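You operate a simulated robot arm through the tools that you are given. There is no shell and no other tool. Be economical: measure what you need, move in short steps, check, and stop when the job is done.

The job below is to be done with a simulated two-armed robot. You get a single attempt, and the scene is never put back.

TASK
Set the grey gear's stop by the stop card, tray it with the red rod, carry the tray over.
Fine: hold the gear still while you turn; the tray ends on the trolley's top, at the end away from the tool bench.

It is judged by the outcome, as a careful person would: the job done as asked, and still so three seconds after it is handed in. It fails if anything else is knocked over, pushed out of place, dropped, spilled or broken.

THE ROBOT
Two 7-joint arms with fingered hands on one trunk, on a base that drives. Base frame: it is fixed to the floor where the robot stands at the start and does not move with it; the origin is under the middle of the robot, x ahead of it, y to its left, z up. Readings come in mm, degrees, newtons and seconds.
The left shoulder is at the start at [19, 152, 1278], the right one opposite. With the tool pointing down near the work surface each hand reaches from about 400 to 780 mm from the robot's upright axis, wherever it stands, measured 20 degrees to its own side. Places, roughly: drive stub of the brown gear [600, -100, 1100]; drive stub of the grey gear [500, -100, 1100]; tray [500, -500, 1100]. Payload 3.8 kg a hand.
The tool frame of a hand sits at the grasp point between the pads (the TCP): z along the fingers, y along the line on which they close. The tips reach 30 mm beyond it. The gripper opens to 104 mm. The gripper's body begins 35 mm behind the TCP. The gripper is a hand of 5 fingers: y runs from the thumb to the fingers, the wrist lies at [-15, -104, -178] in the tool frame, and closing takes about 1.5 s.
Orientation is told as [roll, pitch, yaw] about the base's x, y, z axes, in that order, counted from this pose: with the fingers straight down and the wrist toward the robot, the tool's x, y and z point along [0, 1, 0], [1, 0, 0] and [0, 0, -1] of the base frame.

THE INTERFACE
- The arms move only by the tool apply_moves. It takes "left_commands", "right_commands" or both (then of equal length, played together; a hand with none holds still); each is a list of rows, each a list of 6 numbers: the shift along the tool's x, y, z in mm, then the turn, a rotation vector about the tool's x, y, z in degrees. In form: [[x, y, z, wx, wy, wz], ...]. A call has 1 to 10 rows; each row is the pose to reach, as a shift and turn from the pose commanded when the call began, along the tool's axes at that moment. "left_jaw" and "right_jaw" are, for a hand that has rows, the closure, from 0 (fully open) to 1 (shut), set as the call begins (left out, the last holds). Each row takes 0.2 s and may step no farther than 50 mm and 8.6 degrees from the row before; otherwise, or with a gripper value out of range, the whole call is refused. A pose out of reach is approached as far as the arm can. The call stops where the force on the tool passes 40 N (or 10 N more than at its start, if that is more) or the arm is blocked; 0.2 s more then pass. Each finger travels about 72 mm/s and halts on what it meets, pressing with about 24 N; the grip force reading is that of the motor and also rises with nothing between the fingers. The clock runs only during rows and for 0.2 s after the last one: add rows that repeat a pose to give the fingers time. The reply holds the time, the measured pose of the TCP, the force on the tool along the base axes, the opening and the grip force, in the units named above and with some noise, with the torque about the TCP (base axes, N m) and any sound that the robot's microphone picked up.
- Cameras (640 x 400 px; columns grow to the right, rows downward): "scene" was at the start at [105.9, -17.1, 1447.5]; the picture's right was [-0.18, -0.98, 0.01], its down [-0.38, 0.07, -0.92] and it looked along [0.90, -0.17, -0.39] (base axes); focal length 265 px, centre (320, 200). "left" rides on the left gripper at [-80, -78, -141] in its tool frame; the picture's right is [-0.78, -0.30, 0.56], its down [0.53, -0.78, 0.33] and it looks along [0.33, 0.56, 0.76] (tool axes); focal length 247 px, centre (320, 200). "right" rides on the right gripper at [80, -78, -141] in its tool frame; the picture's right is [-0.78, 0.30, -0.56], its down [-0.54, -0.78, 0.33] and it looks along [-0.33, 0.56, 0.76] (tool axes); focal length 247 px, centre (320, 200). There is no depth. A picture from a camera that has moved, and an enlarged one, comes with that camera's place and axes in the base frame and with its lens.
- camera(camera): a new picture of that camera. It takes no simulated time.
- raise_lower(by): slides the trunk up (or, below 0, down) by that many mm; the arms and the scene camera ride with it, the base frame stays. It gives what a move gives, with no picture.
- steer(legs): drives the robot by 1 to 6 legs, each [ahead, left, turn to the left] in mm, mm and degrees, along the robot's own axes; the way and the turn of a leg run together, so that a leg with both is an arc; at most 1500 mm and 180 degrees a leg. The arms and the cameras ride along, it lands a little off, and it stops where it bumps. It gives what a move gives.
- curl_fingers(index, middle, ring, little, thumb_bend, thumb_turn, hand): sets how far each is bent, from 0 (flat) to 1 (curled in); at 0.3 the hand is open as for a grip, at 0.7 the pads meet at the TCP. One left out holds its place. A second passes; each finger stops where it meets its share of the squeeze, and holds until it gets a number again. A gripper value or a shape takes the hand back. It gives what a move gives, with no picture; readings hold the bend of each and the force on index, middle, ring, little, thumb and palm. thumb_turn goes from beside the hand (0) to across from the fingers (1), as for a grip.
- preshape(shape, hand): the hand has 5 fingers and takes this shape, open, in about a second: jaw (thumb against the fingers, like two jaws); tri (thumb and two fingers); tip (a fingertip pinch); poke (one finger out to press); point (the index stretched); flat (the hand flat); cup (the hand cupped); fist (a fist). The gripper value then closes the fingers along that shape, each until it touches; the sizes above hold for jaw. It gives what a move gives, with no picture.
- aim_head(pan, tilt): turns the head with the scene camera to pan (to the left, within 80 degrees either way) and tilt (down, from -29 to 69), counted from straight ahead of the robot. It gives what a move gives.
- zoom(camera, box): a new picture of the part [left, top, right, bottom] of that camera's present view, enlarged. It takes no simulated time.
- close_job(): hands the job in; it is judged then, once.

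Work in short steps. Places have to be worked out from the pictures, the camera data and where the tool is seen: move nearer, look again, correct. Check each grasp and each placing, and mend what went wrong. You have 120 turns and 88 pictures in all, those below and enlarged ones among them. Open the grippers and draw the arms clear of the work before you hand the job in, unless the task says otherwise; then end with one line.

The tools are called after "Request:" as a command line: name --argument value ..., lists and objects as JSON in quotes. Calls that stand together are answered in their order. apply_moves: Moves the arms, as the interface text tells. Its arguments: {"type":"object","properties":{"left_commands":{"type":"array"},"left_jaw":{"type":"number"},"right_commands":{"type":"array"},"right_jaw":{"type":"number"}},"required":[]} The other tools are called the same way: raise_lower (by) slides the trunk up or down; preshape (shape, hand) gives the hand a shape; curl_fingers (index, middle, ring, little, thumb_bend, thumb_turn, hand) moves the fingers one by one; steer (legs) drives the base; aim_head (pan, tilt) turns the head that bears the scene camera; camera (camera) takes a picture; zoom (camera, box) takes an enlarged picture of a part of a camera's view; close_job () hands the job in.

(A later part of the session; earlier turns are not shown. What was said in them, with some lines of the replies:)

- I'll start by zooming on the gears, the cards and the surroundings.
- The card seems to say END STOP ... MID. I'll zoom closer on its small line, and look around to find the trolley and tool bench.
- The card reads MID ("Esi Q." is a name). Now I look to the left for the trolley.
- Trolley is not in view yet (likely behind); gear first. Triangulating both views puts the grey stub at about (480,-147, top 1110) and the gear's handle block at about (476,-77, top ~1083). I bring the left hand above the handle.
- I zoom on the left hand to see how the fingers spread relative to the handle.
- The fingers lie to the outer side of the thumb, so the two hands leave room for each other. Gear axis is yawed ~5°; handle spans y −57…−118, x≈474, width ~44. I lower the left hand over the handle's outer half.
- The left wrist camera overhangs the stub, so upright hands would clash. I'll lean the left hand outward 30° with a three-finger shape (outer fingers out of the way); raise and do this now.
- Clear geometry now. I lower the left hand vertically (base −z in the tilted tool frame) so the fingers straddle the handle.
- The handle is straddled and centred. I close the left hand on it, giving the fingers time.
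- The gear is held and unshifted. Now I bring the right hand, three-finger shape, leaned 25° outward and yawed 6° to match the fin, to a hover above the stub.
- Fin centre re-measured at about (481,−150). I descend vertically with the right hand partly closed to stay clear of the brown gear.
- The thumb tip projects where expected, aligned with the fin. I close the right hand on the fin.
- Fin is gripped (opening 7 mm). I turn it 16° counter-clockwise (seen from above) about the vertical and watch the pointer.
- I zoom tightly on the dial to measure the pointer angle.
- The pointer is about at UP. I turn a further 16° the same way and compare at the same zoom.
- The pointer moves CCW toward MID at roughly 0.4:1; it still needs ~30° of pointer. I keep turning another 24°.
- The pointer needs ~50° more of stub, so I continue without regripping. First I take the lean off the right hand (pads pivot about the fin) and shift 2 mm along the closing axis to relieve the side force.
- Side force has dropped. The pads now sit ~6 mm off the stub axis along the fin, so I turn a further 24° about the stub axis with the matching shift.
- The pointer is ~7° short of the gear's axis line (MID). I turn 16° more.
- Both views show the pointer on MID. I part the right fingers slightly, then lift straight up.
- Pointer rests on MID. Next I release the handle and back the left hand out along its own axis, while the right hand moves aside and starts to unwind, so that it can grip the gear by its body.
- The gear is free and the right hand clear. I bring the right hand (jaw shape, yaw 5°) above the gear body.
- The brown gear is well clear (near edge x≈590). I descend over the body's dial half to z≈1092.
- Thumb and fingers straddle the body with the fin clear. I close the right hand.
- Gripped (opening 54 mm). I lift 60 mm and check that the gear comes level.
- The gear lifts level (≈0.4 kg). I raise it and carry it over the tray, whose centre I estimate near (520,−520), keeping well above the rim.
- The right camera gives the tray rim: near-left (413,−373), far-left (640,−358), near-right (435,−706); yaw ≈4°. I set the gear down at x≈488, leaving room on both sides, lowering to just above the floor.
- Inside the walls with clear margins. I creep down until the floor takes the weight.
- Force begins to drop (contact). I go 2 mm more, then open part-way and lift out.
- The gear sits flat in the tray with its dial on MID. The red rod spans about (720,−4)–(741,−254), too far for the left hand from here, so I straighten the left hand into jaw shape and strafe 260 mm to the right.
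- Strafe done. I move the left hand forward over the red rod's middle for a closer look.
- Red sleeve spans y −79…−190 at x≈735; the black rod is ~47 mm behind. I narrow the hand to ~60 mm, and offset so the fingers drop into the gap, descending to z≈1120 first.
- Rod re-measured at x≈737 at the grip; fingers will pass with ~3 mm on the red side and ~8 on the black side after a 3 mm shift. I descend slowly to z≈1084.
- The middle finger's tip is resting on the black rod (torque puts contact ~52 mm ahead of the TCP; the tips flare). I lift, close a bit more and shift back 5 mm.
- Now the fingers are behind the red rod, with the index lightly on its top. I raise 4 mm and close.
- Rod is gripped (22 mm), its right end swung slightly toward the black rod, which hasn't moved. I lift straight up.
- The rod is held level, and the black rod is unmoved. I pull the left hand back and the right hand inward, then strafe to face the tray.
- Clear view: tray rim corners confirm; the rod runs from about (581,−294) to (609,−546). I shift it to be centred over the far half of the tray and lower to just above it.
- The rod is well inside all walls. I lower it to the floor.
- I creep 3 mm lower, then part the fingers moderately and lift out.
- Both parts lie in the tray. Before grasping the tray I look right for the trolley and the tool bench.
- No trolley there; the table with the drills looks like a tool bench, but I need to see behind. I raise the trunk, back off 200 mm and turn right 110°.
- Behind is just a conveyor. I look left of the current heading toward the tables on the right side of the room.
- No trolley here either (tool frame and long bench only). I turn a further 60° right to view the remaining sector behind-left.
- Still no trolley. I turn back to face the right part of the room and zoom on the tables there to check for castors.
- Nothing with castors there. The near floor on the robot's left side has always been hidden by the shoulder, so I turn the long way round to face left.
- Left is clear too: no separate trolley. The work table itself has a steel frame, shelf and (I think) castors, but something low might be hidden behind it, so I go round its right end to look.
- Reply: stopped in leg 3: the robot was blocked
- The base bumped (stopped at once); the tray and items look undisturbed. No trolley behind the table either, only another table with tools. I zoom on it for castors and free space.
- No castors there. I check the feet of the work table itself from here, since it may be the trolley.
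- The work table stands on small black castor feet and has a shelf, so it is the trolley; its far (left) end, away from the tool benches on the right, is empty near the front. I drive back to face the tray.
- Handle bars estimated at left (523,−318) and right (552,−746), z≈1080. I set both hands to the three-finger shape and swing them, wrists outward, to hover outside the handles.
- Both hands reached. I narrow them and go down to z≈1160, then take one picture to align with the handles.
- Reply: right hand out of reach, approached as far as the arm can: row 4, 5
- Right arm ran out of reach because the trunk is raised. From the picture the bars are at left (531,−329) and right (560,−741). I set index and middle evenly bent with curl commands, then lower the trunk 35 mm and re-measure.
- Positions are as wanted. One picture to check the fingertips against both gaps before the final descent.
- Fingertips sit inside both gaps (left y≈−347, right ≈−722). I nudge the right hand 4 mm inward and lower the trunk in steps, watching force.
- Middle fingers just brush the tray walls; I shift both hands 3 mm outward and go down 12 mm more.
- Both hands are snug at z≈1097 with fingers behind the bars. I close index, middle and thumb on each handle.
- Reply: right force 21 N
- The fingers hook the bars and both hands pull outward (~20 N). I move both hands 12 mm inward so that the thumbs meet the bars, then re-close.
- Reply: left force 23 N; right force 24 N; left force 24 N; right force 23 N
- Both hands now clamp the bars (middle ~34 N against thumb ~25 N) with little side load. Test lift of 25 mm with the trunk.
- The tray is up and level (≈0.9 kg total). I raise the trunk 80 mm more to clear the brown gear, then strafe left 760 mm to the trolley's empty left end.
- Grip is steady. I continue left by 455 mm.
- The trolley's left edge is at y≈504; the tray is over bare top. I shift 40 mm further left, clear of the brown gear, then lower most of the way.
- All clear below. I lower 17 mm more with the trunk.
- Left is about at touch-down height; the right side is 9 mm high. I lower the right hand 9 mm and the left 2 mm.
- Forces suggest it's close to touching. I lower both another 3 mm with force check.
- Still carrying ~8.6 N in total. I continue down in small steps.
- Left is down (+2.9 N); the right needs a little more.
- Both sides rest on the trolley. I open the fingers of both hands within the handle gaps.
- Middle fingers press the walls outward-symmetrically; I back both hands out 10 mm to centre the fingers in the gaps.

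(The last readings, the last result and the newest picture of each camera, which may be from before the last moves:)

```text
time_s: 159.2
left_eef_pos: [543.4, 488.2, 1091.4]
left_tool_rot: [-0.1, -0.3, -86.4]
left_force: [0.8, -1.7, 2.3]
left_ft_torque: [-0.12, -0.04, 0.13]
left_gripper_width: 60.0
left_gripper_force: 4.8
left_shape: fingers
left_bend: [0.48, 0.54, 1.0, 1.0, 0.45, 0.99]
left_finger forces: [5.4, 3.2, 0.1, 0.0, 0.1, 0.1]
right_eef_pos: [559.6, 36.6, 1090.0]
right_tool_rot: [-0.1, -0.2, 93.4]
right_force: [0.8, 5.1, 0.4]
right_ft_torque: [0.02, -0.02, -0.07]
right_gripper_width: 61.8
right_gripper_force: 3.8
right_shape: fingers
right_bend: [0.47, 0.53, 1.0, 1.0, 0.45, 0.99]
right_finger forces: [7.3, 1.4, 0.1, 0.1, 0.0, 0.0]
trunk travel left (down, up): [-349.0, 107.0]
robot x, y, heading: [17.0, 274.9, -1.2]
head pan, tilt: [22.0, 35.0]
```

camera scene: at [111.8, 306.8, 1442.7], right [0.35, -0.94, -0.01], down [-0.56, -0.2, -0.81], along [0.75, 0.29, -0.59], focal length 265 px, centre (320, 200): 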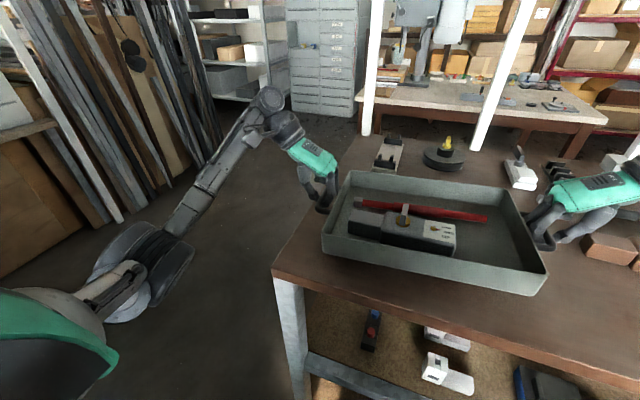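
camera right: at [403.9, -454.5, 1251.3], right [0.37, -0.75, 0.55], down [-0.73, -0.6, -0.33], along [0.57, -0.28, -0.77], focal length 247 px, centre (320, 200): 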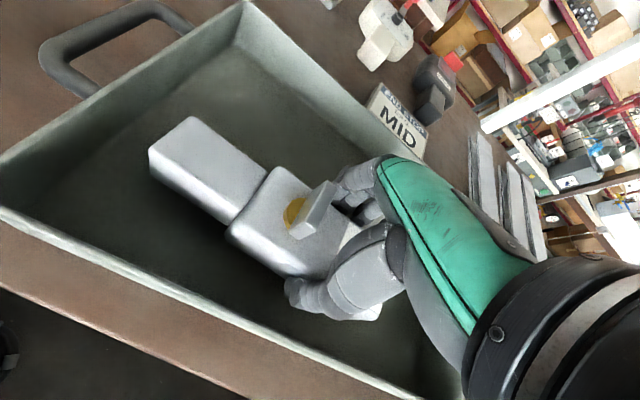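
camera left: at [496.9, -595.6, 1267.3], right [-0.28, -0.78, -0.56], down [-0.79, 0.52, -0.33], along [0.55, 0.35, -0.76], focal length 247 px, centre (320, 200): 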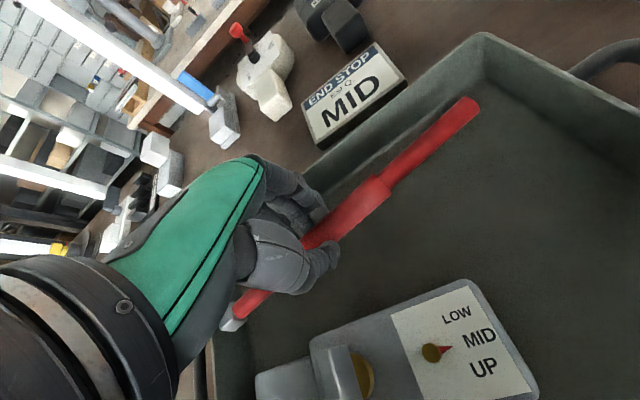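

Nearly free. I ease 3 mm back in and lift both hands slowly with force watching.

Request:
apply_moves --left_commands '[[0, 3, 0, 0, 0, 0], [0, 3, -4, 0, 0, 0], [0, 3, -10, 0, 0, 0], [0, 3, -18, 0, 0, 0], [0, 3, -28, 0, 0, 0]]' --right_commands '[[0, 3, 0, 0, 0, 0], [0, 3, -4, 0, 0, 0], [0, 3, -10, 0, 0, 0], [0, 3, -18, 0, 0, 0], [0, 3, -28, 0, 0, 0]]'

```text
time_s: 160.4
left_eef_pos: [545.0, 483.2, 1118.4]
left_tool_rot: [-0.2, 0.0, -86.3]
left_force: [-0.3, -3.1, -2.4]
left_ft_torque: [-0.05, 0.03, 0.03]
left_gripper_width: 58.0
left_gripper_force: 1.6
left_shape: fingers
left_bend: [0.5, 0.51, 1.0, 1.0, 0.45, 0.99]
left_finger forces: [1.5, 1.3, 0.0, 0.0, 0.0, 0.0]
right_eef_pos: [560.9, 38.1, 1116.2]
right_tool_rot: [0.0, -0.2, 93.3]
right_force: [-0.7, 3.7, -4.3]
right_ft_torque: [-0.03, -0.01, -0.04]
right_gripper_width: 59.2
right_gripper_force: 2.6
right_shape: fingers
right_bend: [0.49, 0.51, 1.0, 1.0, 0.45, 0.99]
right_finger forces: [2.7, 1.9, 0.0, 0.1, 0.1, 0.0]
trunk travel left (down, up): [-349.0, 107.0]
robot x, y, heading: [16.5, 271.9, -1.3]
head pan, tilt: [22.0, 35.0]
```

Only light friction (−2, −4 N). I ease 3 mm inward and keep lifting.

Request:
apply_moves --left_commands '[[0, 3, 0, 0, 0, 0], [0, 3, -10, 0, 0, 0], [0, 3, -20, 0, 0, 0], [0, 3, -40, 0, 0, 0], [0, 3, -70, 0, 0, 0]]' --right_commands '[[0, 3, 0, 0, 0, 0], [0, 3, -10, 0, 0, 0], [0, 3, -20, 0, 0, 0], [0, 3, -40, 0, 0, 0], [0, 3, -70, 0, 0, 0]]'

Request:
camera --camera "scene"

```text
time_s: 161.6
left_eef_pos: [541.8, 481.7, 1188.2]
left_tool_rot: [-0.1, 0.0, -86.3]
left_force: [0.4, 0.0, -0.6]
left_ft_torque: [0.03, -0.03, -0.02]
left_gripper_width: 55.6
left_gripper_force: 0.1
left_shape: fingers
left_bend: [0.52, 0.52, 1.0, 1.0, 0.45, 0.99]
left_finger forces: [0.0, 0.0, 0.0, 0.0, 0.0, 0.0]
right_eef_pos: [557.7, 39.8, 1187.2]
right_tool_rot: [0.0, -0.1, 93.3]
right_force: [-0.5, -1.0, -0.4]
right_ft_torque: [0.01, 0.01, -0.01]
right_gripper_width: 55.8
right_gripper_force: 0.0
right_shape: fingers
right_bend: [0.52, 0.52, 1.0, 1.0, 0.45, 0.99]
right_finger forces: [0.0, 0.0, 0.1, 0.1, 0.1, 0.0]
trunk travel left (down, up): [-349.0, 107.0]
robot x, y, heading: [13.9, 275.0, -1.6]
head pan, tilt: [22.0, 35.0]
```

```text
2 pictures are left
camera scene: at [113.9, 307.2, 1424.8], right [0.35, -0.94, -0.01], down [-0.56, -0.2, -0.8], along [0.75, 0.29, -0.6], focal length 265 px, centre (320, 200)
```

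scene: 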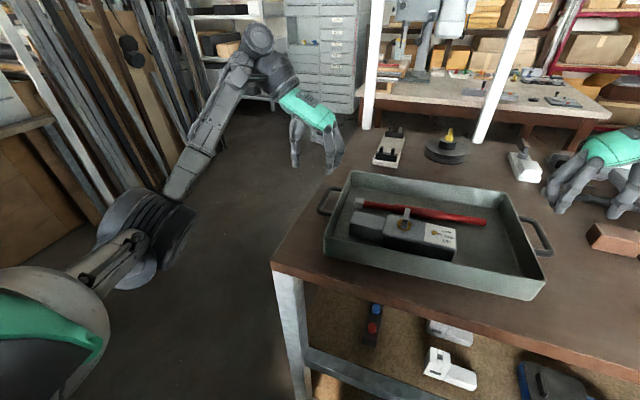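

The tray lies flat at the trolley's left end with both parts inside. I check the dial, then open the hands and raise them clear.

Request:
zoom --camera "scene" --box '[340, 190, 470, 270]'

Request:
apply_moves --left_commands '[[0, 0, -30, 0, 0, 0], [0, -20, -60, 0, 0, 0], [-20, -20, -90, 0, 0, 0], [-50, -20, -110, 0, 0, 0], [-80, -20, -110, 0, 0, 0], [-80, -20, -110, 0, 0, 0]]' --left_jaw 0 --right_commands '[[0, 0, -30, 0, 0, 0], [0, -10, -60, 0, 0, 0], [20, -20, -90, 0, 0, 0], [50, -20, -110, 0, 0, 0], [80, -20, -110, 0, 0, 0], [80, -20, -110, 0, 0, 0]]' --right_jaw 0

```text
4.92 times, centred on (405, 230) of scene
camera zoom: at [113.9, 307.2, 1424.8], right [0.35, -0.94, -0.01], down [-0.56, -0.2, -0.8], along [0.75, 0.29, -0.6], focal length 1302 px, centre (-98, 52)
```

zoom: 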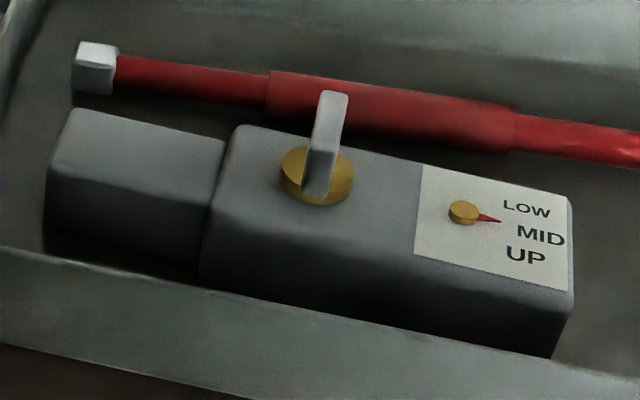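

```text
time_s: 163.0
left_eef_pos: [462.8, 495.9, 1299.9]
left_tool_rot: [0.0, 0.0, -86.3]
left_force: [-0.1, 0.5, 0.2]
left_ft_torque: [0.05, 0.02, -0.02]
left_gripper_width: 103.7
left_gripper_force: 0.1
left_shape: tri
left_bend: [0.3, 0.3, 0.99, 0.99, 0.3, 0.98]
left_finger forces: [0.0, 0.0, 0.0, 0.0, 0.1, 0.0]
right_eef_pos: [479.9, 16.6, 1295.0]
right_tool_rot: [0.0, -0.2, 93.4]
right_force: [0.6, 0.2, -0.4]
right_ft_torque: [0.01, 0.0, 0.01]
right_gripper_width: 103.7
right_gripper_force: 0.1
right_shape: tri
right_bend: [0.3, 0.3, 0.99, 0.99, 0.3, 0.98]
right_finger forces: [0.0, 0.0, 0.0, 0.0, 0.0, 0.1]
trunk travel left (down, up): [-349.0, 107.0]
robot x, y, heading: [16.9, 280.9, -1.5]
head pan, tilt: [22.0, 35.0]
```

The pointer is on MID, both hands are open and clear, and the tray is steady at the end of the trolley top, so I hand the job in.

Request:
close_job

```text
The job is handed in.
```

I set the grey gear's stop to MID and put it in the tray with the red rod. The tray is at the left end of the wheeled work table's top, but I wasn't certain that table is the trolley: I found no other trolley, and I took the tool benches to be those on the right. While I was searching, the base bumped something near the table's right end; nothing I could see had moved.
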